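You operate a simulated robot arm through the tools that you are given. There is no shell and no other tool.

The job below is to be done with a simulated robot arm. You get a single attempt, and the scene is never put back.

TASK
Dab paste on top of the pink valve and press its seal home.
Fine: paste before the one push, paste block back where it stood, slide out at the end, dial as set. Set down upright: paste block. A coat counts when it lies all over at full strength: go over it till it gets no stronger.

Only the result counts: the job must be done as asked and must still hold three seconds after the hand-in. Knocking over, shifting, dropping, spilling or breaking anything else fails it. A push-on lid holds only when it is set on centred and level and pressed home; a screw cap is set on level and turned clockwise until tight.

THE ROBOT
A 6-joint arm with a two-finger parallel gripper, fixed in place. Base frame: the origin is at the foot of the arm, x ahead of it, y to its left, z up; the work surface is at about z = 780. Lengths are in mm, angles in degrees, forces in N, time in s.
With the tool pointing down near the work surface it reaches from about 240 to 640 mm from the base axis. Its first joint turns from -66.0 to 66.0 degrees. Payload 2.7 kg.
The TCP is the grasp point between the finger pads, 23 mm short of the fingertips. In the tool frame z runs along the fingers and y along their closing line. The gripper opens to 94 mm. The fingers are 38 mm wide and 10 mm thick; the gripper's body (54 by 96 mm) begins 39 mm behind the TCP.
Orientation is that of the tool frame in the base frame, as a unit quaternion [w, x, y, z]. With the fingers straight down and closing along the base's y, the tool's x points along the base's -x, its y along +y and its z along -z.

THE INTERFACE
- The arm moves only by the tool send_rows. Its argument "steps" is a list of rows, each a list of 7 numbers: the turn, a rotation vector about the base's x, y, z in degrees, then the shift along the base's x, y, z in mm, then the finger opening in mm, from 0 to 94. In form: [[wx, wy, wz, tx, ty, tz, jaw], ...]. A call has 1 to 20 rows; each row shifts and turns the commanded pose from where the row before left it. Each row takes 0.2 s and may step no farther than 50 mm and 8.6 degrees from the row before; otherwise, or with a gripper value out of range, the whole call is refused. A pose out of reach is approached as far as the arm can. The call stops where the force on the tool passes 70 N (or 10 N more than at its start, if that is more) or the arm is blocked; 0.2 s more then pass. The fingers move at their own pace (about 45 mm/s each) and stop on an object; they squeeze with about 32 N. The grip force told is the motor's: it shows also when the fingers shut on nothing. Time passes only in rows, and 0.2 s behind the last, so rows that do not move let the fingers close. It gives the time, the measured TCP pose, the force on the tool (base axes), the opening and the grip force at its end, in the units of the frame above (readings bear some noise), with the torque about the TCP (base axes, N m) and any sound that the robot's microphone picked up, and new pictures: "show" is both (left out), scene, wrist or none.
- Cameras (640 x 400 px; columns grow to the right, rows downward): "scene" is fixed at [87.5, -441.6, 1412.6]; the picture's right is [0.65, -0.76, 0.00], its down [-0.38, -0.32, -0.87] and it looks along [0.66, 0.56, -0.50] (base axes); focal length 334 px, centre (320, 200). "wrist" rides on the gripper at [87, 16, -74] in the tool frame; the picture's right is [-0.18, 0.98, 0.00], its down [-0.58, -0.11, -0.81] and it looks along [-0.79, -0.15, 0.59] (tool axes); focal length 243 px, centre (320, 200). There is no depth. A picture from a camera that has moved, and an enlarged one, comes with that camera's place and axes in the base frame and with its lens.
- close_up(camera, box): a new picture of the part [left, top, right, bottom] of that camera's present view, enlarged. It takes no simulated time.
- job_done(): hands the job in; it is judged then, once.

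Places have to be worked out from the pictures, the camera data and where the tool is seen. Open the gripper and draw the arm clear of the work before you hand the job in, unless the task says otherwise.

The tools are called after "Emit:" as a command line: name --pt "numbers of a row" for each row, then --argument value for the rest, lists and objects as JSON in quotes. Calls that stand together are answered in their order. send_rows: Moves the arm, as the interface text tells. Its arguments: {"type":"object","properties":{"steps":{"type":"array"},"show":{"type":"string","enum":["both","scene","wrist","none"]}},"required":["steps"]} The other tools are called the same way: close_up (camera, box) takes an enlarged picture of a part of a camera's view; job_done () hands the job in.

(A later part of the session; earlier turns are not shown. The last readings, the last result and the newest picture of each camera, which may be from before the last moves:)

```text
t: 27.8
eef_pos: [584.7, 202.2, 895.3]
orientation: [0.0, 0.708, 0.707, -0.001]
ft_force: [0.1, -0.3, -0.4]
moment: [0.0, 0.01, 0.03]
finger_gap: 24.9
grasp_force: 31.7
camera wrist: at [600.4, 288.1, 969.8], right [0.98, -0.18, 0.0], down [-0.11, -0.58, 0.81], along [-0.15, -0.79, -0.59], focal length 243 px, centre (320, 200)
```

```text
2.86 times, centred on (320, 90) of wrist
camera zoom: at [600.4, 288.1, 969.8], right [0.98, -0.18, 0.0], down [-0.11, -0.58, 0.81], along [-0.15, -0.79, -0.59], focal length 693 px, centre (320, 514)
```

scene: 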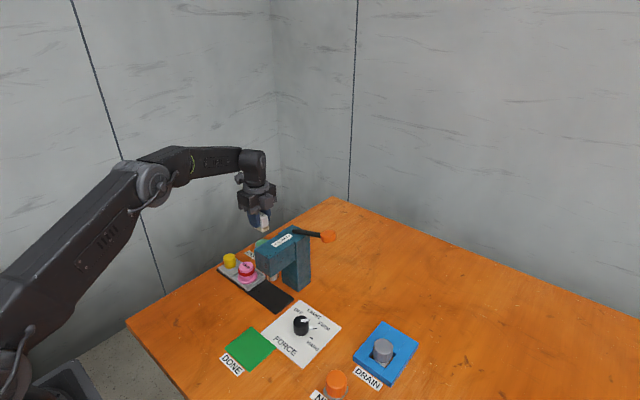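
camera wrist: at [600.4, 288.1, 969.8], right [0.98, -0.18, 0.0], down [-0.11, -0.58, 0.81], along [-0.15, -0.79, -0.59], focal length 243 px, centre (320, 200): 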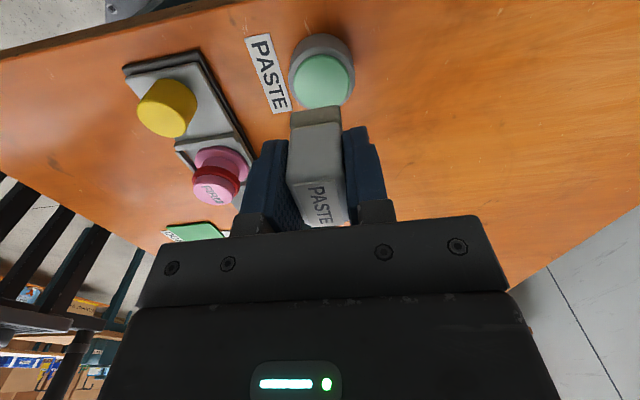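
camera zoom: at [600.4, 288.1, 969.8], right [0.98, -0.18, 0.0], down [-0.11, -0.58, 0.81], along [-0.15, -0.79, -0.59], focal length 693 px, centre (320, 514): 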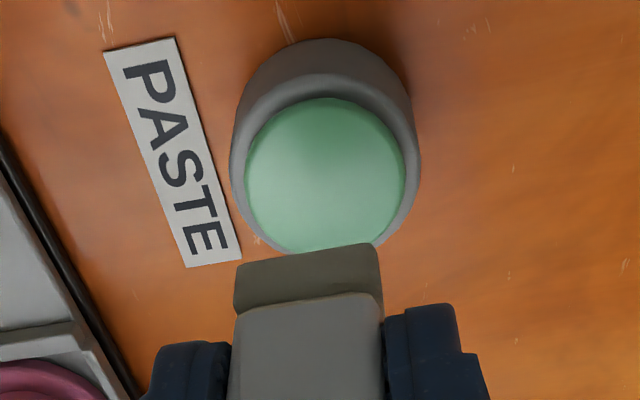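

The sponge has turned from grey to a cream tint, so it took paste. I dip a second time to see whether it loads more.

Emit:
send_rows --pt "0 0 0 0 0 -30 18" --pt "0 0 0 0 0 -18 18" --pt "0 0 0 0 0 -4 18" --pt "0 0 0 0 0 -2 18" --pt "0 0 0 0 0 -1 18" --pt "0 0 0 0 0 0 18" --pt "0 0 0 0 0 0 18" --pt "0 0 0 0 0 0 18" --show "none"

Emit:
send_rows --pt "0 0 0 0 0 5 18" --pt "0 0 0 0 0 20 18" --pt "0 0 0 0 0 30 18" --pt "0 0 0 0 0 0 18" --show "none"

Emit:
close_up --camera "scene" --box '[230, 190, 310, 250]'

Emit:
close_up --camera "wrist" --box '[240, 20, 400, 160]'

```text
t: 29.6
eef_pos: [586.3, 200.3, 843.5]
orientation: [0.002, 0.707, 0.707, 0.001]
ft_force: [-2.0, -2.6, 23.1]
moment: [-0.11, 0.15, 0.01]
finger_gap: 25.2
grasp_force: 32.1
```

```text
t: 30.6
eef_pos: [584.1, 202.2, 896.8]
orientation: [0.0, 0.707, 0.707, -0.001]
ft_force: [0.0, -0.8, 0.4]
moment: [-0.03, 0.0, 0.03]
finger_gap: 25.1
grasp_force: 31.3
```

```text
6.67 times, centred on (270, 220) of scene
camera zoom: at [87.5, -441.6, 1412.6], right [0.65, -0.76, 0.0], down [-0.38, -0.32, -0.87], along [0.66, 0.56, -0.5], focal length 2226 px, centre (653, 67)
```

zoom: 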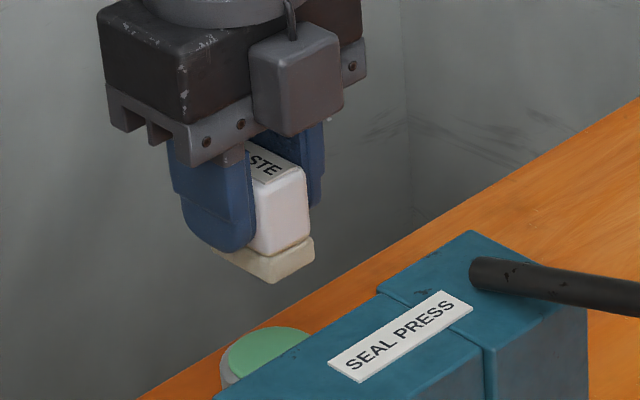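

```text
2.86 times, centred on (320, 90) of wrist
camera zoom: at [600.4, 288.2, 970.1], right [0.98, -0.18, 0.0], down [-0.11, -0.58, 0.81], along [-0.15, -0.79, -0.59], focal length 693 px, centre (320, 514)
```

zoom: 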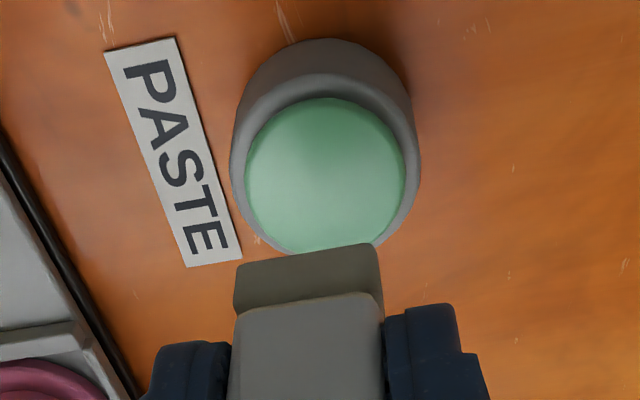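

No further change, so the sponge is fully loaded. I carry it over to the valve, which I place at (470, 131), top z≈828.

Emit:
send_rows --pt "0 0 0 -38.2 -23.7 0 18" --pt "0 0 0 -38.2 -23.7 0 18" --pt "0 0 0 -38.2 -23.7 0 18" --pt "0 0 0 0 0 0 18"

Emit:
close_up --camera "scene" --box '[200, 220, 300, 290]'

Emit:
close_up --camera "wrist" --box '[240, 40, 400, 180]'

```text
t: 31.6
eef_pos: [469.6, 131.1, 897.9]
orientation: [0.0, 0.708, 0.707, 0.0]
ft_force: [0.3, -0.3, -1.2]
moment: [-0.01, -0.02, 0.0]
finger_gap: 25.3
grasp_force: 31.5
camera wrist: at [485.2, 215.8, 971.5], right [0.98, -0.18, 0.0], down [-0.11, -0.58, 0.81], along [-0.15, -0.79, -0.59], focal length 243 px, centre (320, 200)
```

scene: 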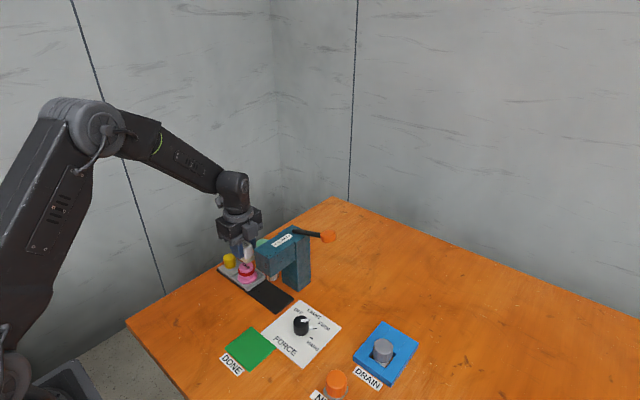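
wrist: 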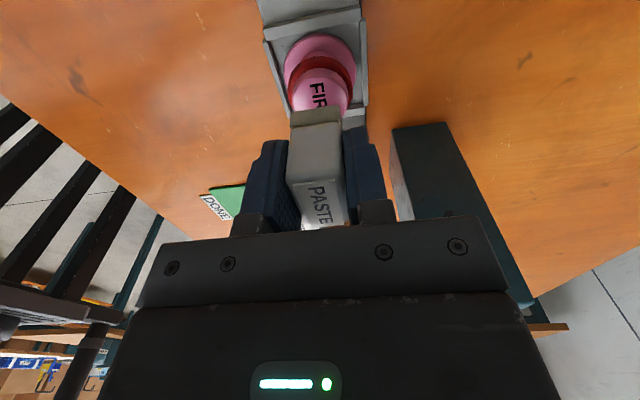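

```text
5.71 times, centred on (250, 255) of scene
camera zoom: at [87.5, -441.6, 1412.6], right [0.65, -0.76, 0.0], down [-0.38, -0.32, -0.87], along [0.66, 0.56, -0.5], focal length 1908 px, centre (720, -114)
```

zoom: 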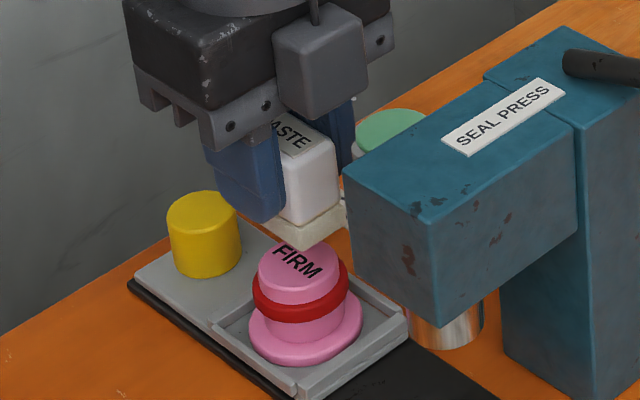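

```text
2.86 times, centred on (320, 110) of wrist
camera zoom: at [485.2, 215.8, 971.5], right [0.98, -0.18, 0.0], down [-0.11, -0.58, 0.81], along [-0.15, -0.79, -0.59], focal length 693 px, centre (320, 457)
```

zoom: 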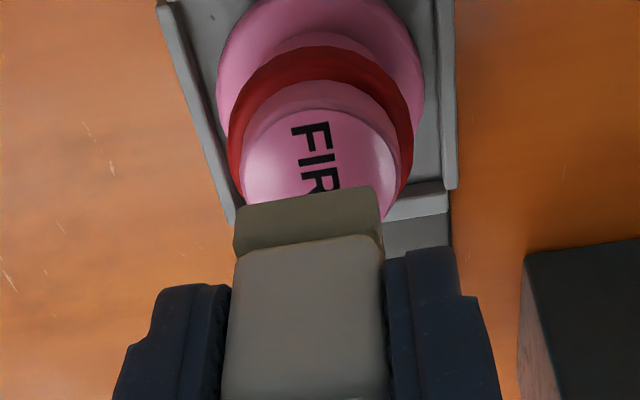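

The sponge hangs right above the valve's top, centred. I lower in small steps until there is light contact.

Emit:
send_rows --pt "0 0 0 0 0 -12 18" --pt "0 0 0 0 0 -12 18" --pt "0 0 0 0 0 -2 18" --pt "0 0 0 0 0 -2 18" --pt "0 0 0 0 0 0 18" --show "none"

```text
t: 32.8
eef_pos: [471.5, 130.8, 869.4]
orientation: [0.001, 0.707, 0.708, 0.001]
ft_force: [-4.6, -0.3, 21.1]
moment: [0.01, 0.15, -0.05]
finger_gap: 25.3
grasp_force: 31.7
```

Contact at TCP z≈869.4 with 21 N. I back off a little, then lift and inspect the coat.

Emit:
send_rows --pt "0 0 0 0 0 0.5 18" --pt "0 0 0 0 0 0 18" --pt "0 0 0 0 0 5 18" --pt "0 0 0 0 0 20 18" --pt "0 0 0 -10 35 30 18" --pt "0 0 0 -10 40 20 18" --pt "0 0 0 0 0 0 18"

Emit:
close_up --camera "scene" --box '[210, 240, 290, 295]'

Emit:
close_up --camera "wrist" --box '[260, 40, 420, 160]'

```text
t: 34.4
eef_pos: [450.0, 206.9, 943.6]
orientation: [0.0, 0.707, 0.707, 0.0]
ft_force: [0.1, 0.4, -0.8]
moment: [0.0, 0.0, -0.01]
finger_gap: 25.1
grasp_force: 32.1
camera wrist: at [465.9, 293.3, 1017.9], right [0.98, -0.18, 0.0], down [-0.11, -0.58, 0.81], along [-0.15, -0.79, -0.59], focal length 243 px, centre (320, 200)
```

scene: 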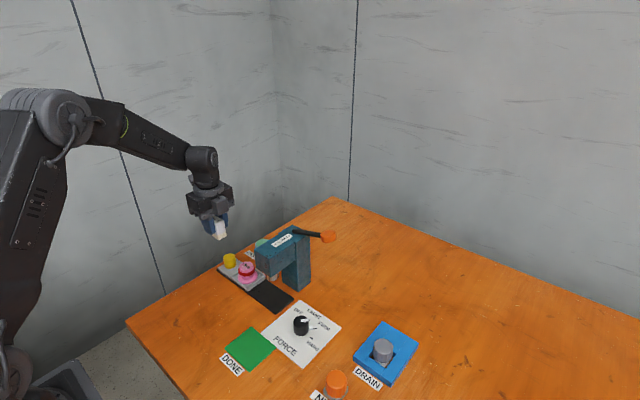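
wrist: 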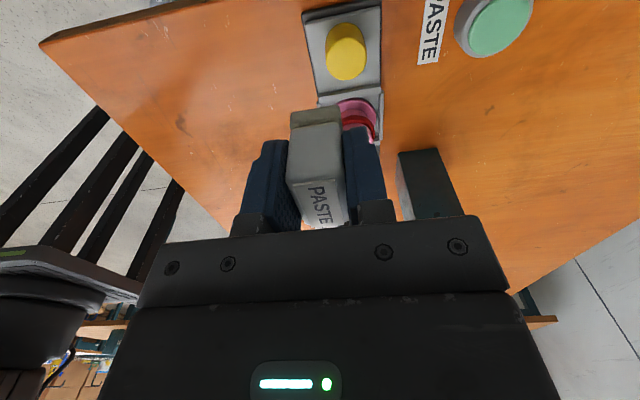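

```text
7.27 times, centred on (250, 268) of scene
camera zoom: at [87.5, -441.6, 1412.6], right [0.65, -0.76, 0.0], down [-0.38, -0.32, -0.87], along [0.66, 0.56, -0.5], focal length 2428 px, centre (829, -291)
```

zoom: 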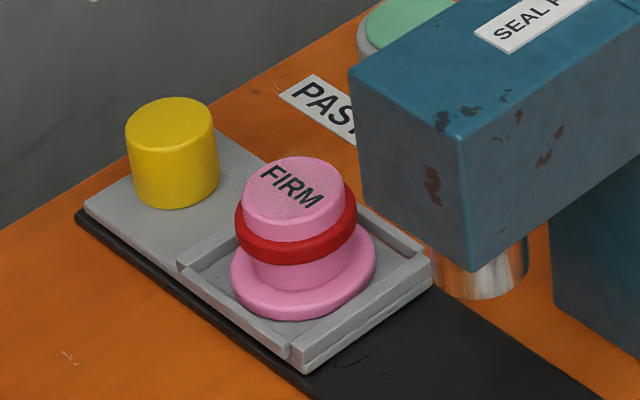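

```text
3.33 times, centred on (340, 100) of wrist
camera zoom: at [465.9, 293.3, 1017.9], right [0.98, -0.18, 0.0], down [-0.11, -0.58, 0.81], along [-0.15, -0.79, -0.59], focal length 809 px, centre (253, 533)
```

zoom: 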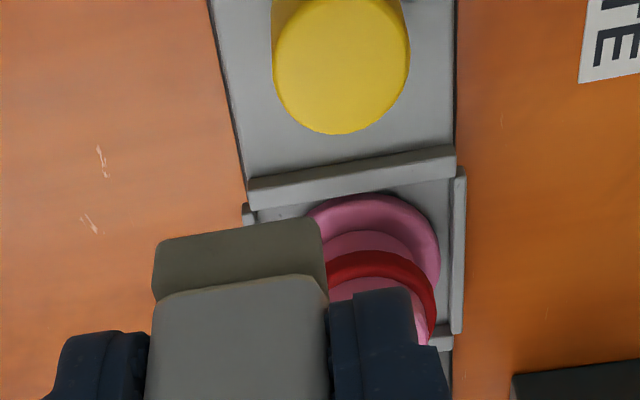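

There seems to be a faint speckled layer on top. I zoom in further.

Emit:
close_up --camera "scene" --box '[236, 256, 260, 272]'

```text
16.00 times, centred on (248, 264) of scene
camera zoom: at [87.5, -441.6, 1412.6], right [0.65, -0.76, 0.0], down [-0.38, -0.32, -0.87], along [0.66, 0.56, -0.5], focal length 5342 px, centre (1472, -824)
```

zoom: 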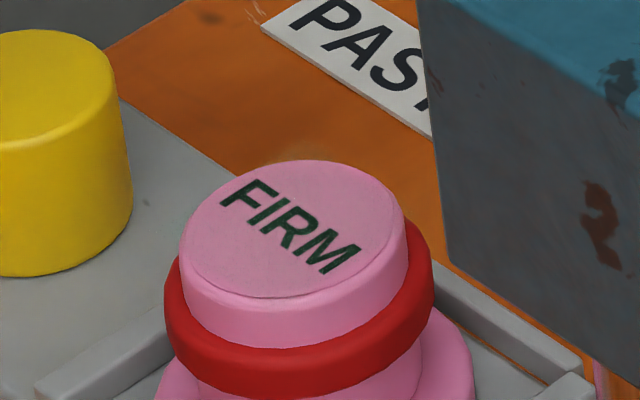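

A faint uniform tint covers the top disc, so the coat builds up in layers. I go over it again several times: centred, then offset in x and y so that every edge gets covered.

Emit:
send_rows --pt "0 0 0 10 -40 -20 18" --pt "0 0 0 10 -35 -30 18" --pt "0 0 0 0 0 -18 18" --pt "0 0 0 0 0 -5 18" --pt "0 0 0 0 0 -2 18" --pt "0 0 0 0 0 0 18" --pt "0 0 0 0 0 0 18" --show "none"

Emit:
send_rows --pt "0 0 0 0 0 6 18" --pt "0 0 0 -5 0 0 18" --pt "0 0 0 0 0 -6 18" --pt "0 0 0 0 0 0 18" --pt "0 0 0 0 0 6 18" --pt "0 0 0 10 0 0 18" --pt "0 0 0 0 0 -6 18" --pt "0 0 0 0 0 0 18" --show "none"

Emit:
send_rows --pt "0 0 0 0 0 6 18" --pt "0 0 0 -5 0 20 18" --pt "0 0 0 -10 35 30 18" --pt "0 0 0 -10 40 20 18" --pt "0 0 0 0 0 0 18" --show "none"

Emit:
close_up --camera "scene" --box '[236, 256, 260, 272]'

Emit:
close_up --camera "scene" --box '[190, 200, 270, 260]'

```text
t: 36.0
eef_pos: [471.3, 131.4, 870.7]
orientation: [0.0, 0.707, 0.708, 0.001]
ft_force: [-2.5, -1.7, 18.3]
moment: [-0.04, 0.15, 0.03]
finger_gap: 25.3
grasp_force: 31.6
```

```text
t: 37.8
eef_pos: [475.5, 132.1, 869.2]
orientation: [0.001, 0.707, 0.707, 0.001]
ft_force: [-3.7, -2.1, 14.8]
moment: [-0.04, 0.29, 0.0]
finger_gap: 25.3
grasp_force: 32.3
```

```text
t: 39.0
eef_pos: [449.0, 204.9, 945.5]
orientation: [0.0, 0.706, 0.708, 0.0]
ft_force: [-0.2, -0.6, -0.2]
moment: [-0.03, -0.01, 0.03]
finger_gap: 25.3
grasp_force: 31.8
```

```text
16.00 times, centred on (248, 264) of scene
camera zoom: at [87.5, -441.6, 1412.6], right [0.65, -0.76, 0.0], down [-0.38, -0.32, -0.87], along [0.66, 0.56, -0.5], focal length 5342 px, centre (1472, -824)
```

zoom: 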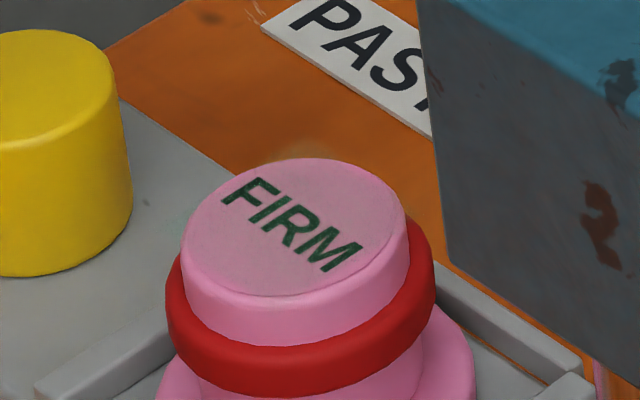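

```text
6.67 times, centred on (230, 230) of scene
camera zoom: at [87.5, -441.6, 1412.6], right [0.65, -0.76, 0.0], down [-0.38, -0.32, -0.87], along [0.66, 0.56, -0.5], focal length 2226 px, centre (920, 0)
```

zoom: 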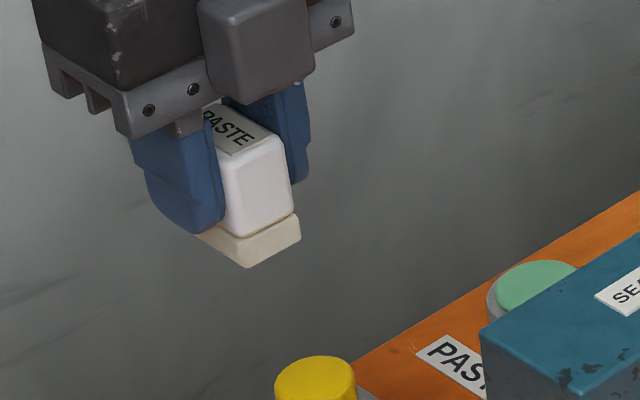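

The tint is getting stronger (lettering greener) but slowly. I go back and hold the sponge on for longer, with more dabs at the centre.

Emit:
send_rows --pt "0 0 0 10 -40 -20 18" --pt "0 0 0 10 -35 -30 18" --pt "0 0 0 0 0 -18 18" --pt "0 0 0 0 0 -5 18" --pt "0 0 0 0 0 -3.4 18" --pt "0 0 0 0 0 0 18" --pt "0 0 0 0 0 0 18" --pt "0 0 0 0 0 0 18" --pt "0 0 0 0 0 0 18" --pt "0 0 0 0 0 0 18" --pt "0 0 0 0 0 0 18" --pt "0 0 0 0 0 0 18" --pt "0 0 0 0 0 0 18" --pt "0 0 0 0 0 0 18" --show "none"

Emit:
send_rows --pt "0 0 0 0 0 7.4 18" --pt "0 0 0 0 0 20 18" --pt "0 0 0 -10 35 30 18" --pt "0 0 0 -10 40 20 18" --pt "0 0 0 0 0 0 18" --show "none"

Emit:
close_up --camera "scene" --box '[236, 256, 260, 272]'

```text
t: 42.0
eef_pos: [471.2, 130.1, 870.1]
orientation: [0.001, 0.707, 0.707, 0.002]
ft_force: [1.8, 0.5, 24.4]
moment: [0.01, -0.12, 0.0]
finger_gap: 25.5
grasp_force: 31.9
```

```text
t: 43.2
eef_pos: [449.7, 206.0, 945.4]
orientation: [0.0, 0.706, 0.708, 0.0]
ft_force: [0.6, -0.1, -0.5]
moment: [-0.02, 0.05, 0.04]
finger_gap: 25.1
grasp_force: 32.1
```

```text
16.00 times, centred on (248, 264) of scene
camera zoom: at [87.5, -441.6, 1412.6], right [0.65, -0.76, 0.0], down [-0.38, -0.32, -0.87], along [0.66, 0.56, -0.5], focal length 5342 px, centre (1472, -824)
```

zoom: 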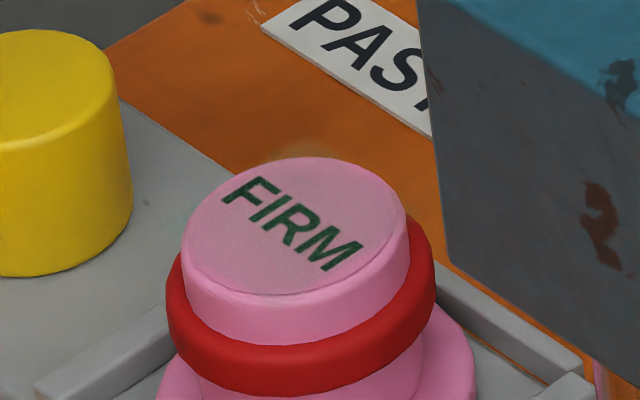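

Longer holding adds little, so the sponge may be spent. I reload at the pot (two dips) and come back.

Emit:
send_rows --pt "0 0 0 33.6 -1 0 18" --pt "0 0 0 33.6 -1 0 18" --pt "0 0 0 33.6 -1 0 18" --pt "0 0 0 33.8 -0.9 0 18" --pt "0 0 0 0 0 -40 18" --pt "0 0 0 0 0 -35 18" --pt "0 0 0 0 0 -22 18" --pt "0 0 0 0 0 -5 18" --pt "0 0 0 0 0 -2 18" --pt "0 0 0 0 0 0 18" --pt "0 0 0 0 0 0 18" --show "none"

Emit:
send_rows --pt "0 0 0 0 0 8 18" --pt "0 0 0 0 0 -7.5 18" --pt "0 0 0 0 0 0 18" --pt "0 0 0 0 0 0 18" --pt "0 0 0 0 0 6.5 18" --pt "0 0 0 0 0 23 18" --pt "0 0 0 0 0 25 18" --pt "0 0 0 -38.2 -23.7 0 18" --pt "0 0 0 -38.2 -23.7 0 18" --pt "0 0 0 -38.2 -23.7 0 18" --pt "0 0 0 0 0 0 18" --show "wrist"

Emit:
close_up --camera "wrist" --box '[240, 40, 400, 160]'

```text
t: 45.6
eef_pos: [585.7, 203.1, 843.7]
orientation: [0.001, 0.706, 0.709, 0.002]
ft_force: [-2.0, 1.6, 12.6]
moment: [0.02, 0.14, -0.01]
finger_gap: 25.6
grasp_force: 32.0
```

```text
t: 48.0
eef_pos: [469.8, 130.8, 895.8]
orientation: [0.0, 0.707, 0.707, 0.0]
ft_force: [0.8, -0.6, -0.6]
moment: [0.03, -0.01, 0.01]
finger_gap: 25.1
grasp_force: 32.1
camera wrist: at [486.0, 216.5, 970.4], right [0.98, -0.18, 0.0], down [-0.11, -0.58, 0.81], along [-0.15, -0.79, -0.59], focal length 243 px, centre (320, 200)
```

wrist: 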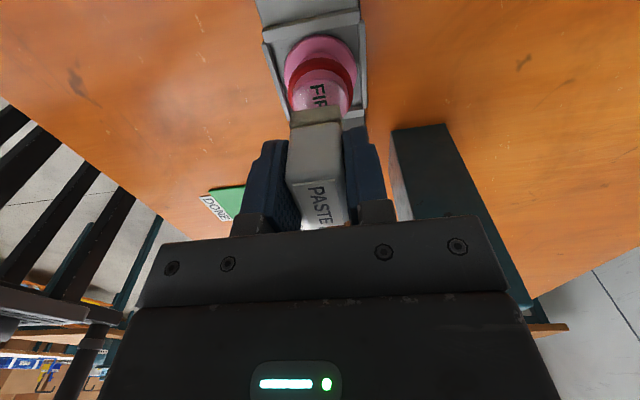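

```text
3.33 times, centred on (320, 100) of wrist
camera zoom: at [486.0, 216.5, 970.4], right [0.98, -0.18, 0.0], down [-0.11, -0.58, 0.81], along [-0.15, -0.79, -0.59], focal length 809 px, centre (320, 533)
```

zoom: 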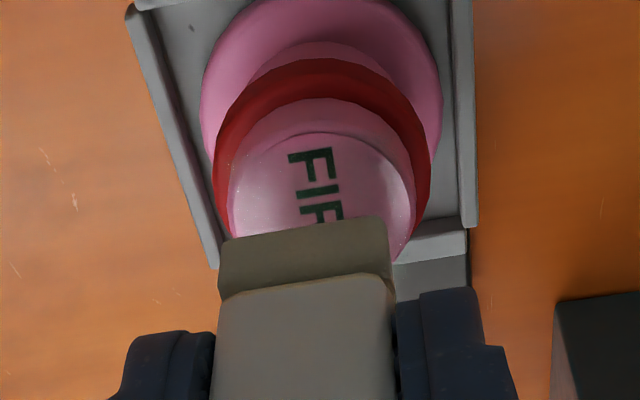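

Reloaded. Now one set of dabs at the centre to compare the strength.

Emit:
send_rows --pt "0 0 0 0 0 -20 18" --pt "0 0 0 0 0 -8.3 18" --pt "0 0 0 0 0 0 18" --pt "0 0 0 0 0 6 18" --pt "0 0 0 0 0 -6 18" --pt "0 0 0 0 0 0 18" --pt "0 0 0 0 0 6 18" --pt "0 0 0 0 0 -6 18" --pt "0 0 0 0 0 0 18" --pt "0 0 0 0 0 6 18" --pt "0 0 0 0 0 -6 18" --pt "0 0 0 0 0 0 18" --show "none"

Emit:
send_rows --pt "0 0 0 0 0 7.8 18" --pt "0 0 0 0 0 20 18" --pt "0 0 0 -10 35 30 18" --pt "0 0 0 -10 40 20 18" --pt "0 0 0 0 0 0 18" --show "none"

Emit:
close_up --camera "scene" --box '[236, 256, 260, 272]'

```text
t: 50.6
eef_pos: [470.7, 130.3, 869.7]
orientation: [0.002, 0.706, 0.708, 0.002]
ft_force: [-4.9, -1.2, 20.5]
moment: [0.0, 0.16, 0.0]
finger_gap: 25.1
grasp_force: 31.9
```

```text
t: 51.8
eef_pos: [451.0, 206.8, 946.0]
orientation: [0.0, 0.707, 0.707, 0.001]
ft_force: [0.0, 0.4, -0.7]
moment: [0.01, -0.01, 0.01]
finger_gap: 25.4
grasp_force: 31.6
```

```text
16.00 times, centred on (248, 264) of scene
camera zoom: at [87.5, -441.6, 1412.6], right [0.65, -0.76, 0.0], down [-0.38, -0.32, -0.87], along [0.66, 0.56, -0.5], focal length 5342 px, centre (1472, -824)
```

zoom: 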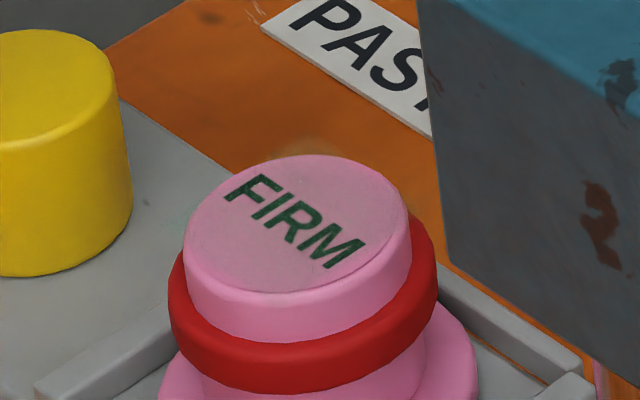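

The strength looks about the same as before, so I zoom tighter to judge the colour.

Emit:
close_up --camera "scene" --box '[241, 260, 253, 268]'

```text
16.00 times, centred on (247, 264) of scene
camera zoom: at [87.5, -441.6, 1412.6], right [0.65, -0.76, 0.0], down [-0.38, -0.32, -0.87], along [0.66, 0.56, -0.5], focal length 5342 px, centre (1488, -824)
```

zoom: 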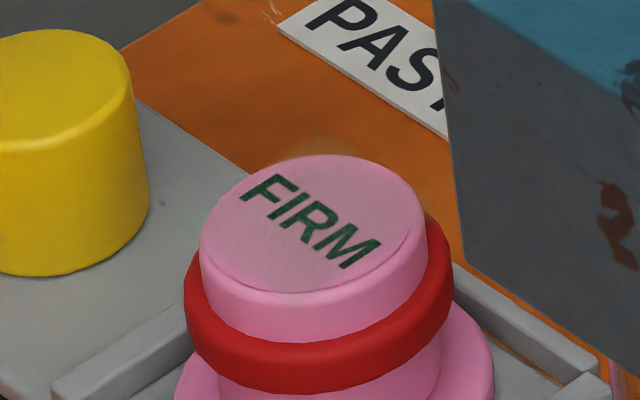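

I position the wrist camera directly by the valve for a far closer look at the coat, holding the block clear above.

Emit:
send_rows --pt "0 0 0 5 -37 -5 18" --pt "0 0 0 7 -37 -15 18" --pt "0 0 0 7 -36 -20 18" --pt "0 0 0 0 0 0 18" --show "wrist"

Emit:
close_up --camera "wrist" --box '[250, 0, 370, 90]'

```text
t: 52.8
eef_pos: [469.7, 95.2, 905.6]
orientation: [-0.001, 0.706, 0.708, 0.001]
ft_force: [0.7, -0.9, -0.2]
moment: [-0.01, 0.0, 0.02]
finger_gap: 25.3
grasp_force: 32.3
camera wrist: at [485.4, 181.0, 979.6], right [0.98, -0.18, 0.0], down [-0.11, -0.58, 0.81], along [-0.15, -0.79, -0.59], focal length 243 px, centre (320, 200)
```

wrist: 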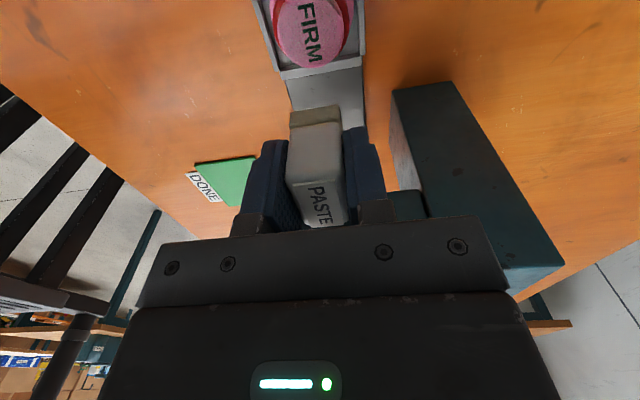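

```text
4.44 times, centred on (310, 45) of wrist
camera zoom: at [485.4, 181.0, 979.6], right [0.98, -0.18, 0.0], down [-0.11, -0.58, 0.81], along [-0.15, -0.79, -0.59], focal length 1078 px, centre (364, 889)
```

zoom: 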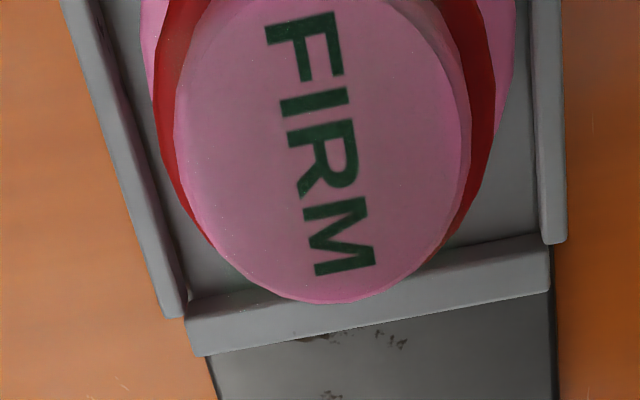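

The close view shows a distinct green tint over the centre, with pinker margins on the -x and -y edges. Edges need more dabs, so I dab three times each at x offsets -7 and +7.

Emit:
send_rows --pt "0 0 0 -6 17.5 0 18" --pt "0 0 0 0 17.5 0 18" --pt "0 0 0 0 0 -20 18" --pt "0 0 0 0 0 -12 18" --pt "0 0 0 0 0 -6 18" --pt "0 0 0 0 0 0 18" --pt "0 0 0 0 0 6 18" --pt "0 0 0 0 0 -6 18" --pt "0 0 0 0 0 0 18" --pt "0 0 0 0 0 6 18" --pt "0 0 0 0 0 -6 18" --pt "0 0 0 0 0 0 18" --show "none"

Emit:
send_rows --pt "0 0 0 0 0 6 18" --pt "0 0 0 14 0 0 18" --pt "0 0 0 0 0 -6 18" --pt "0 0 0 0 0 0 18" --pt "0 0 0 0 0 6 18" --pt "0 0 0 0 0 -6 18" --pt "0 0 0 0 0 0 18" --pt "0 0 0 0 0 6 18" --pt "0 0 0 0 0 -6 18" --pt "0 0 0 0 0 0 18" --show "none"

Emit:
send_rows --pt "0 0 0 0 0 6 18" --pt "0 0 0 -7 0 12 18" --pt "0 0 0 -1 -15 20 18" --pt "0 0 0 0 -20 0 18" --pt "0 0 0 0 0 0 18" --show "none"

Emit:
close_up --camera "wrist" --box '[250, 0, 370, 90]'

Emit:
close_up --camera "scene" --box '[236, 256, 260, 272]'

```text
t: 55.4
eef_pos: [463.5, 130.9, 869.1]
orientation: [0.001, 0.707, 0.707, 0.0]
ft_force: [-6.7, -1.9, 24.5]
moment: [-0.28, 0.05, -0.07]
finger_gap: 25.1
grasp_force: 32.3
```

```text
t: 57.6
eef_pos: [478.1, 130.5, 869.9]
orientation: [0.0, 0.707, 0.707, 0.0]
ft_force: [-4.7, -1.5, 18.7]
moment: [0.04, 0.34, 0.06]
finger_gap: 25.2
grasp_force: 31.8
```

```text
t: 58.8
eef_pos: [469.0, 95.2, 905.1]
orientation: [0.0, 0.706, 0.708, 0.0]
ft_force: [0.6, 0.5, -0.6]
moment: [0.04, -0.02, 0.0]
finger_gap: 25.3
grasp_force: 32.1
```

```text
4.44 times, centred on (310, 45) of wrist
camera zoom: at [484.5, 181.7, 980.3], right [0.98, -0.18, 0.0], down [-0.11, -0.58, 0.81], along [-0.15, -0.79, -0.59], focal length 1078 px, centre (364, 889)
```

zoom: 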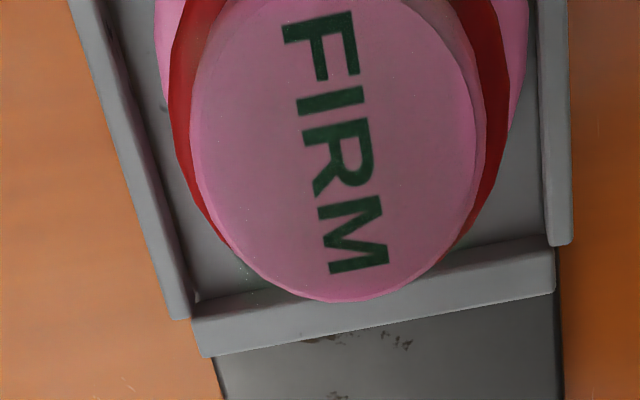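

```text
16.00 times, centred on (248, 264) of scene
camera zoom: at [87.5, -441.6, 1412.6], right [0.65, -0.76, 0.0], down [-0.38, -0.32, -0.87], along [0.66, 0.56, -0.5], focal length 5342 px, centre (1472, -824)
```

zoom: 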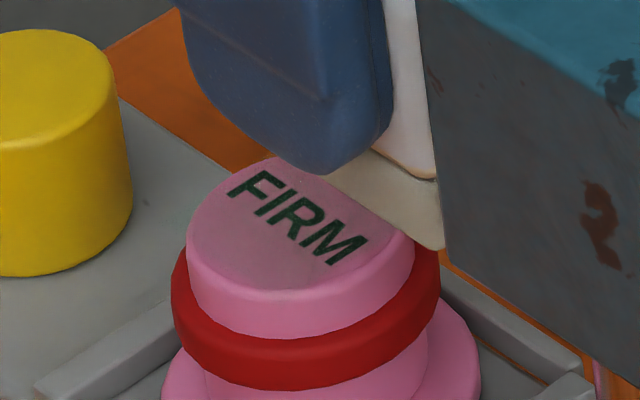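

The coat now looks even across the width. I zoom on edges to check the margins.

Emit:
close_up --camera "wrist" --box '[280, 0, 350, 44]'

Emit:
close_up --camera "wrist" --box '[280, 30, 350, 74]'

```text
9.09 times, centred on (315, 22) of wrist
camera zoom: at [484.5, 181.7, 980.3], right [0.98, -0.18, 0.0], down [-0.11, -0.58, 0.81], along [-0.15, -0.79, -0.59], focal length 2206 px, centre (366, 1818)
```

zoom: 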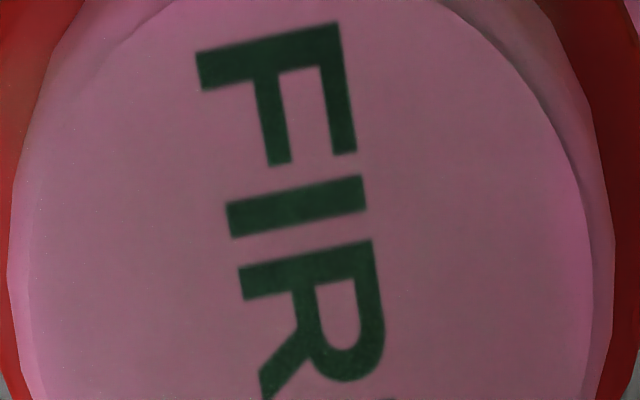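

```text
9.09 times, centred on (315, 52) of wrist
camera zoom: at [484.5, 181.7, 980.3], right [0.98, -0.18, 0.0], down [-0.11, -0.58, 0.81], along [-0.15, -0.79, -0.59], focal length 2206 px, centre (366, 1546)
```

zoom: 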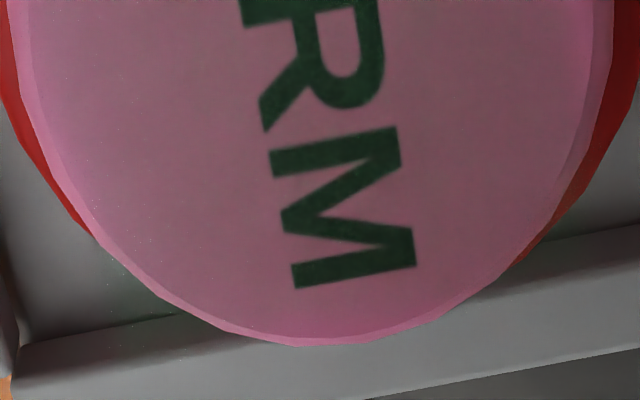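

The -y edge (below the M) and the far +x margin still look pinker. I reload the sponge and then dab a grid with y offsets ±5.

Emit:
send_rows --pt "0 0 0 15 35 0 18" --pt "0 0 0 33 24 0 18" --pt "0 0 0 33 24 0 18" --pt "0 0 0 34.6 23.1 0 18" --pt "0 0 0 0 0 -40 18" --pt "0 0 0 0 0 -18 18" --pt "0 0 0 0 0 -6.5 18" --pt "0 0 0 0 0 0 18" --pt "0 0 0 0 0 0 18" --show "none"

Emit:
send_rows --pt "0 0 0 0 0 6.5 18" --pt "0 0 0 0 0 23 18" --pt "0 0 0 0 0 25 18" --pt "0 0 0 -36.2 -25.4 0 18" --pt "0 0 0 -36.2 -25.4 0 18" --pt "0 0 0 -36.2 -25.3 0 18" --pt "0 0 0 0 0 -22 18" --pt "0 0 0 0 0 -6 18" --pt "0 0 0 0 0 0 18" --pt "0 0 0 0 0 6 18" --pt "0 0 0 0 0 -6 18" --pt "0 0 0 0 0 0 18" --pt "0 0 0 0 0 6 18" --pt "0 0 0 0 0 -6 18" --pt "0 0 0 0 0 0 18" --show "none"

```text
t: 60.8
eef_pos: [585.6, 201.7, 841.8]
orientation: [0.0, 0.707, 0.707, -0.001]
ft_force: [-1.5, -0.8, 4.8]
moment: [-0.01, 0.07, -0.01]
finger_gap: 25.4
grasp_force: 32.3
```

```text
t: 64.0
eef_pos: [477.7, 126.6, 869.1]
orientation: [0.001, 0.707, 0.708, 0.0]
ft_force: [-3.2, -2.0, 18.1]
moment: [-0.02, 0.11, 0.01]
finger_gap: 25.2
grasp_force: 32.7
```

Dabbing at (+6, -5) is done with 18 N contact. I continue with the other three offset corners.

Emit:
send_rows --pt "0 0 0 0 0 6 18" --pt "0 0 0 -12 0 0 18" --pt "0 0 0 0 0 -6 18" --pt "0 0 0 0 0 0 18" --pt "0 0 0 0 0 6 18" --pt "0 0 0 0 0 -6 18" --pt "0 0 0 0 0 0 18" --pt "0 0 0 0 0 6 18" --pt "0 0 0 0 0 -6 18" --pt "0 0 0 0 0 0 18" --pt "0 0 0 0 0 6 18" --pt "0 0 0 0 10 0 18" --pt "0 0 0 0 0 -6 18" --pt "0 0 0 0 0 0 18" --pt "0 0 0 0 0 6 18" --pt "0 0 0 0 0 -6 18" --pt "0 0 0 0 0 0 18" --show "none"

Emit:
send_rows --pt "0 0 0 0 0 6 18" --pt "0 0 0 12 0 0 18" --pt "0 0 0 0 0 -6 18" --pt "0 0 0 0 0 0 18" --pt "0 0 0 0 0 6 18" --pt "0 0 0 0 0 -6 18" --pt "0 0 0 0 0 0 18" --pt "0 0 0 0 0 6 18" --pt "0 0 0 -6 -5 12 18" --pt "0 0 0 -1 -15 20 18" --pt "0 0 0 0 -20 0 18" --pt "0 0 0 0 0 0 18" --show "wrist"

Emit:
close_up --camera "wrist" --box '[250, 0, 370, 90]'

Emit:
close_up --camera "wrist" --box '[280, 30, 350, 74]'

```text
t: 67.6
eef_pos: [463.6, 135.7, 869.2]
orientation: [0.001, 0.707, 0.707, 0.001]
ft_force: [-4.5, -0.8, 17.3]
moment: [-0.12, 0.16, -0.02]
finger_gap: 25.2
grasp_force: 32.3
```

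```text
t: 70.2
eef_pos: [468.9, 95.4, 906.2]
orientation: [0.0, 0.706, 0.708, 0.001]
ft_force: [-0.7, 0.7, 0.1]
moment: [0.03, 0.01, 0.0]
finger_gap: 25.4
grasp_force: 31.8
camera wrist: at [485.1, 181.6, 980.4], right [0.98, -0.18, 0.0], down [-0.11, -0.58, 0.81], along [-0.15, -0.79, -0.59], focal length 243 px, centre (320, 200)
```

wrist: 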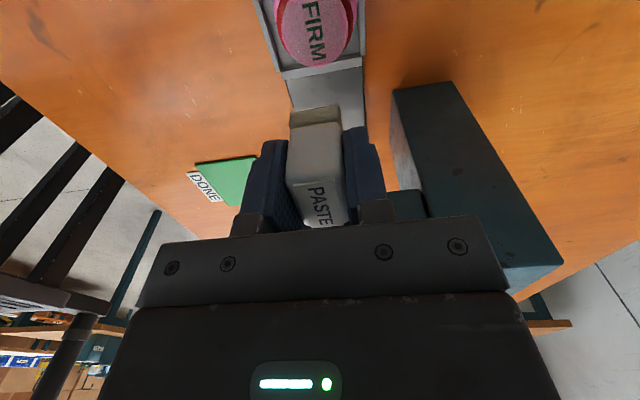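

```text
4.44 times, centred on (310, 45) of wrist
camera zoom: at [485.1, 181.6, 980.4], right [0.98, -0.18, 0.0], down [-0.11, -0.58, 0.81], along [-0.15, -0.79, -0.59], focal length 1078 px, centre (364, 889)
```

zoom: 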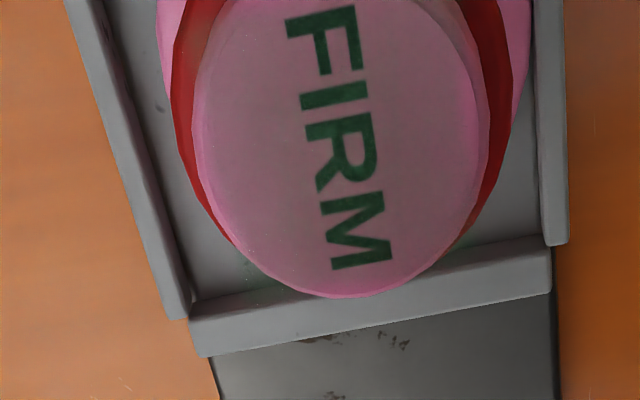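

```text
9.09 times, centred on (315, 52) of wrist
camera zoom: at [485.1, 181.6, 980.4], right [0.98, -0.18, 0.0], down [-0.11, -0.58, 0.81], along [-0.15, -0.79, -0.59], focal length 2206 px, centre (366, 1546)
```

zoom: 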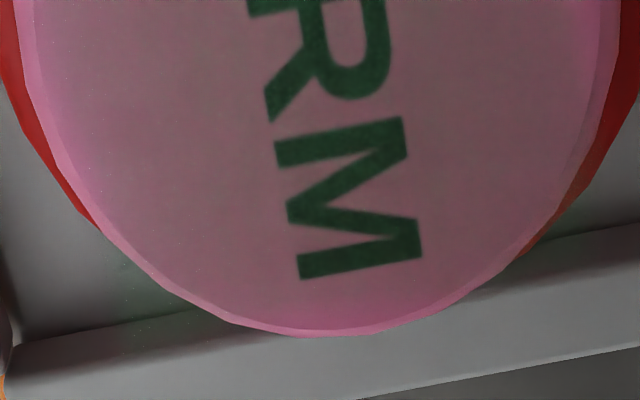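

The lettering is clearly greener now, so the coat was not yet at full strength. Another reload and round of dabs follows, with larger offsets and a centre moved +1.5 mm as the valve crept slightly.

Emit:
send_rows --pt "0 0 0 15 35 0 18" --pt "0 0 0 33 24 0 18" --pt "0 0 0 33 24 0 18" --pt "0 0 0 34.6 23.1 0 18" --pt "0 0 0 0 0 -40 18" --pt "0 0 0 0 0 -18 18" --pt "0 0 0 0 0 -7 18" --pt "0 0 0 0 0 0 18" --pt "0 0 0 0 0 0 18" --pt "0 0 0 0 0 7 18" --pt "0 0 0 0 0 23 18" --pt "0 0 0 0 0 25 18" --pt "0 0 0 -37.7 -23.7 0 18" --pt "0 0 0 -37.7 -23.7 0 18" --pt "0 0 0 -37.7 -23.7 0 18" --pt "0 0 0 0 0 -22 18" --pt "0 0 0 0 0 -6 18" --pt "0 0 0 0 0 0 18" --show "none"

Emit:
send_rows --pt "0 0 0 0 0 6 18" --pt "0 0 0 0 0 -6 18" --pt "0 0 0 0 0 0 18" --pt "0 0 0 0 0 6 18" --pt "0 0 0 -8 0 0 18" --pt "0 0 0 0 0 -6 18" --pt "0 0 0 0 0 0 18" --pt "0 0 0 0 0 6 18" --pt "0 0 0 0 0 -6 18" --pt "0 0 0 0 0 0 18" --pt "0 0 0 0 0 6 18" --pt "0 0 0 16 0 0 18" --pt "0 0 0 0 0 -6 18" --pt "0 0 0 0 0 0 18" --pt "0 0 0 0 0 6 18" --pt "0 0 0 0 0 -6 18" --pt "0 0 0 0 0 0 18" --show "none"

Emit:
send_rows --pt "0 0 0 0 0 6 18" --pt "0 0 0 -8 -7 0 18" --pt "0 0 0 0 0 -6 18" --pt "0 0 0 0 0 0 18" --pt "0 0 0 0 0 6 18" --pt "0 0 0 0 0 -6 18" --pt "0 0 0 0 0 0 18" --pt "0 0 0 0 0 6 18" --pt "0 0 0 0 14 0 18" --pt "0 0 0 0 0 -6 18" --pt "0 0 0 0 0 0 18" --pt "0 0 0 0 0 6 18" --pt "0 0 0 0 0 -6 18" --pt "0 0 0 0 0 0 18" --pt "0 0 0 0 0 6 18" --pt "0 0 0 -2.5 -7 12 18" --pt "0 0 0 0 -15 20 18" --pt "0 0 0 0 -20 0 18" --pt "0 0 0 0 0 0 18" --show "wrist"

Emit:
close_up --camera "wrist" --box '[250, 0, 370, 90]'

Emit:
close_up --camera "wrist" --box '[280, 30, 350, 74]'

```text
t: 74.0
eef_pos: [471.0, 130.9, 869.8]
orientation: [0.0, 0.706, 0.708, 0.0]
ft_force: [-4.0, -0.4, 11.8]
moment: [-0.01, 0.1, -0.01]
finger_gap: 25.2
grasp_force: 31.6
```

```text
t: 77.6
eef_pos: [480.7, 131.1, 869.4]
orientation: [0.001, 0.707, 0.707, 0.001]
ft_force: [-3.9, -0.5, 13.2]
moment: [-0.04, 0.17, 0.03]
finger_gap: 25.4
grasp_force: 32.0
```

```text
t: 81.6
eef_pos: [469.8, 95.2, 906.7]
orientation: [0.0, 0.706, 0.708, 0.0]
ft_force: [0.2, 0.2, -0.1]
moment: [0.02, -0.02, 0.01]
finger_gap: 25.3
grasp_force: 31.9
camera wrist: at [485.2, 181.2, 980.0], right [0.98, -0.18, 0.0], down [-0.11, -0.58, 0.81], along [-0.15, -0.79, -0.59], focal length 243 px, centre (320, 200)
```

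wrist: 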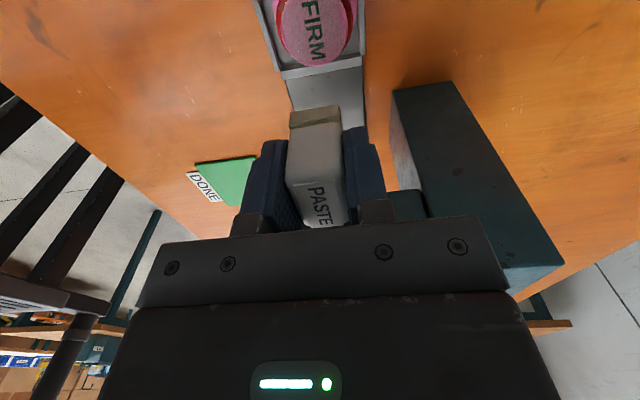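

```text
4.44 times, centred on (310, 45) of wrist
camera zoom: at [485.2, 181.2, 980.0], right [0.98, -0.18, 0.0], down [-0.11, -0.58, 0.81], along [-0.15, -0.79, -0.59], focal length 1078 px, centre (364, 889)
```

zoom: 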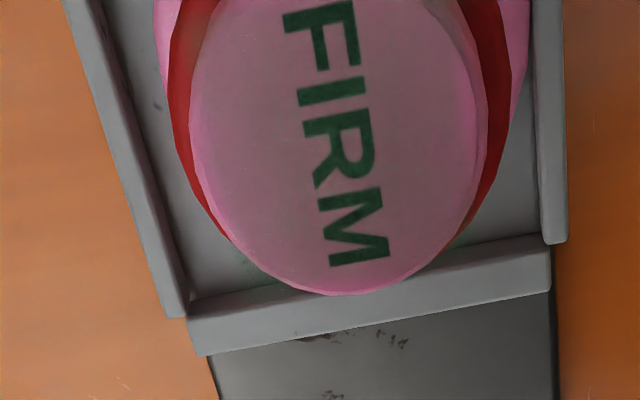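

```text
9.09 times, centred on (315, 52) of wrist
camera zoom: at [485.2, 181.2, 980.0], right [0.98, -0.18, 0.0], down [-0.11, -0.58, 0.81], along [-0.15, -0.79, -0.59], focal length 2206 px, centre (366, 1546)
```

zoom: 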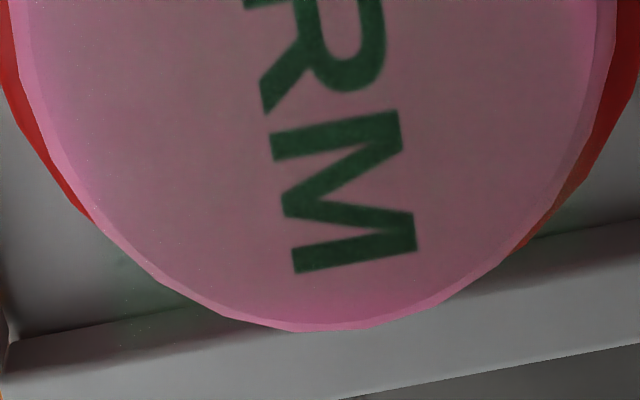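

The coverage looks even, with only a small change. I do one more full round with a fresh reload to see whether it still strengthens.

Emit:
send_rows --pt "0 0 0 15 35 0 18" --pt "0 0 0 33 24 0 18" --pt "0 0 0 33 24 0 18" --pt "0 0 0 34.6 23.1 0 18" --pt "0 0 0 0 0 -40 18" --pt "0 0 0 0 0 -18 18" --pt "0 0 0 0 0 -7.5 18" --pt "0 0 0 0 0 0 18" --pt "0 0 0 0 0 0 18" --pt "0 0 0 0 0 7.5 18" --pt "0 0 0 0 0 23 18" --pt "0 0 0 0 0 25 18" --pt "0 0 0 -37.7 -23.7 0 18" --pt "0 0 0 -37.7 -23.7 0 18" --pt "0 0 0 -37.7 -23.7 0 18" --pt "0 0 0 0 0 -22 18" --pt "0 0 0 0 0 -6.5 18" --pt "0 0 0 0 0 0 18" --pt "0 0 0 0 0 0 18" --show "none"

Emit:
send_rows --pt "0 0 0 0 0 6.5 18" --pt "0 0 0 -5 -5 0 18" --pt "0 0 0 0 0 -6.5 18" --pt "0 0 0 0 0 0 18" --pt "0 0 0 0 0 0 18" --pt "0 0 0 0 0 6.5 18" --pt "0 0 0 10 0 0 18" --pt "0 0 0 0 0 -6.5 18" --pt "0 0 0 0 0 0 18" --pt "0 0 0 0 0 0 18" --pt "0 0 0 0 0 6.5 18" --pt "0 0 0 0 10 0 18" --pt "0 0 0 0 0 -6.5 18" --pt "0 0 0 0 0 0 18" --pt "0 0 0 0 0 0 18" --pt "0 0 0 0 0 6.5 18" --pt "0 0 0 -10 0 0 18" --pt "0 0 0 0 0 -6.5 18" --pt "0 0 0 0 0 0 18" --pt "0 0 0 0 0 0 18" --show "none"

Emit:
send_rows --pt "0 0 0 0 0 6.5 18" --pt "0 0 0 2.5 -5 12 18" --pt "0 0 0 0 -15 20 18" --pt "0 0 0 0 -20 0 18" --pt "0 0 0 0 0 0 18" --show "none"

Emit:
close_up --camera "wrist" --box '[250, 0, 370, 90]'

Emit:
close_up --camera "wrist" --box '[280, 30, 350, 74]'

```text
t: 85.6
eef_pos: [472.4, 130.7, 869.9]
orientation: [0.001, 0.707, 0.707, 0.001]
ft_force: [-2.2, -0.8, 12.8]
moment: [-0.04, 0.07, 0.02]
finger_gap: 25.5
grasp_force: 31.6
```

```text
t: 89.8
eef_pos: [467.6, 136.2, 870.1]
orientation: [0.001, 0.707, 0.708, 0.002]
ft_force: [-5.2, -0.7, 21.8]
moment: [-0.13, 0.17, -0.07]
finger_gap: 25.4
grasp_force: 31.9
```

```text
t: 91.0
eef_pos: [469.5, 94.8, 906.4]
orientation: [-0.001, 0.706, 0.708, 0.0]
ft_force: [-0.9, 0.2, -0.1]
moment: [0.01, -0.01, -0.01]
finger_gap: 24.9
grasp_force: 32.2
```

```text
4.44 times, centred on (310, 45) of wrist
camera zoom: at [484.9, 181.2, 980.2], right [0.98, -0.18, 0.0], down [-0.11, -0.58, 0.81], along [-0.15, -0.79, -0.59], focal length 1078 px, centre (364, 889)
```

zoom: 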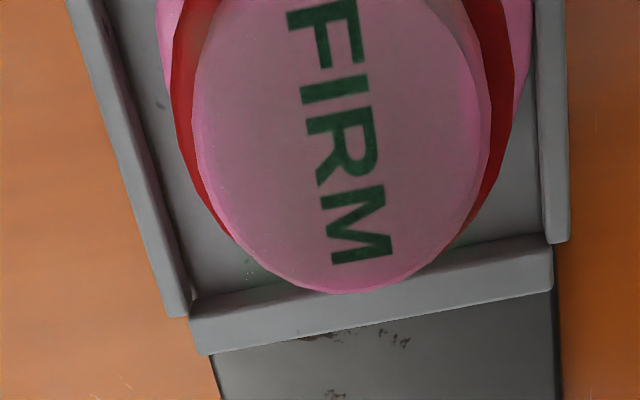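

```text
9.09 times, centred on (315, 52) of wrist
camera zoom: at [484.9, 181.2, 980.2], right [0.98, -0.18, 0.0], down [-0.11, -0.58, 0.81], along [-0.15, -0.79, -0.59], focal length 2206 px, centre (366, 1546)
```

zoom: 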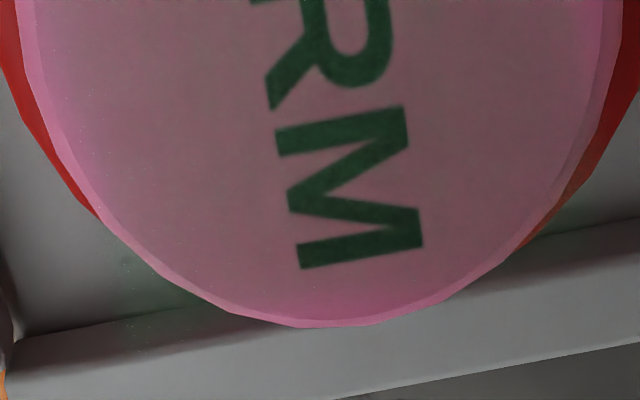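

The difference from the last round is slight. I take a maximal zoom on the lettering as a colour reference before testing another round.

Emit:
close_up --camera "wrist" --box '[300, 30, 340, 55]'

Emit:
close_up --camera "scene" --box '[236, 256, 260, 272]'

```text
16.00 times, centred on (320, 42) of wrist
camera zoom: at [484.9, 181.2, 980.2], right [0.98, -0.18, 0.0], down [-0.11, -0.58, 0.81], along [-0.15, -0.79, -0.59], focal length 3882 px, centre (320, 2720)
```

zoom: 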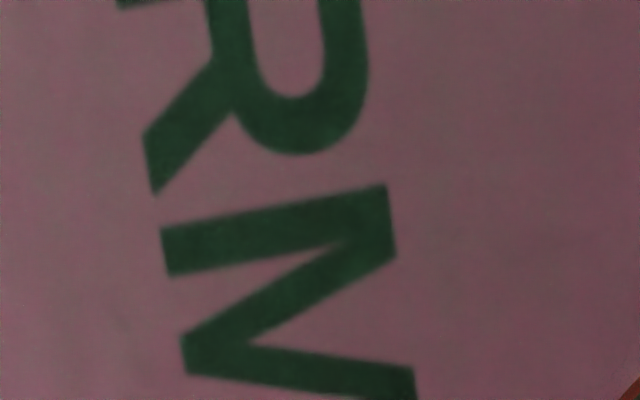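

```text
16.00 times, centred on (248, 264) of scene
camera zoom: at [87.5, -441.6, 1412.6], right [0.65, -0.76, 0.0], down [-0.38, -0.32, -0.87], along [0.66, 0.56, -0.5], focal length 5342 px, centre (1472, -824)
```

zoom: 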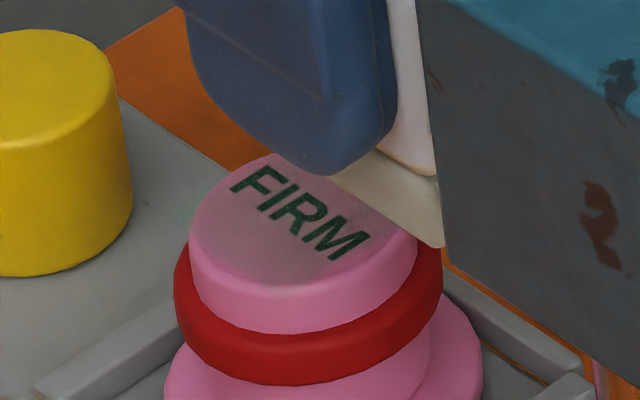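

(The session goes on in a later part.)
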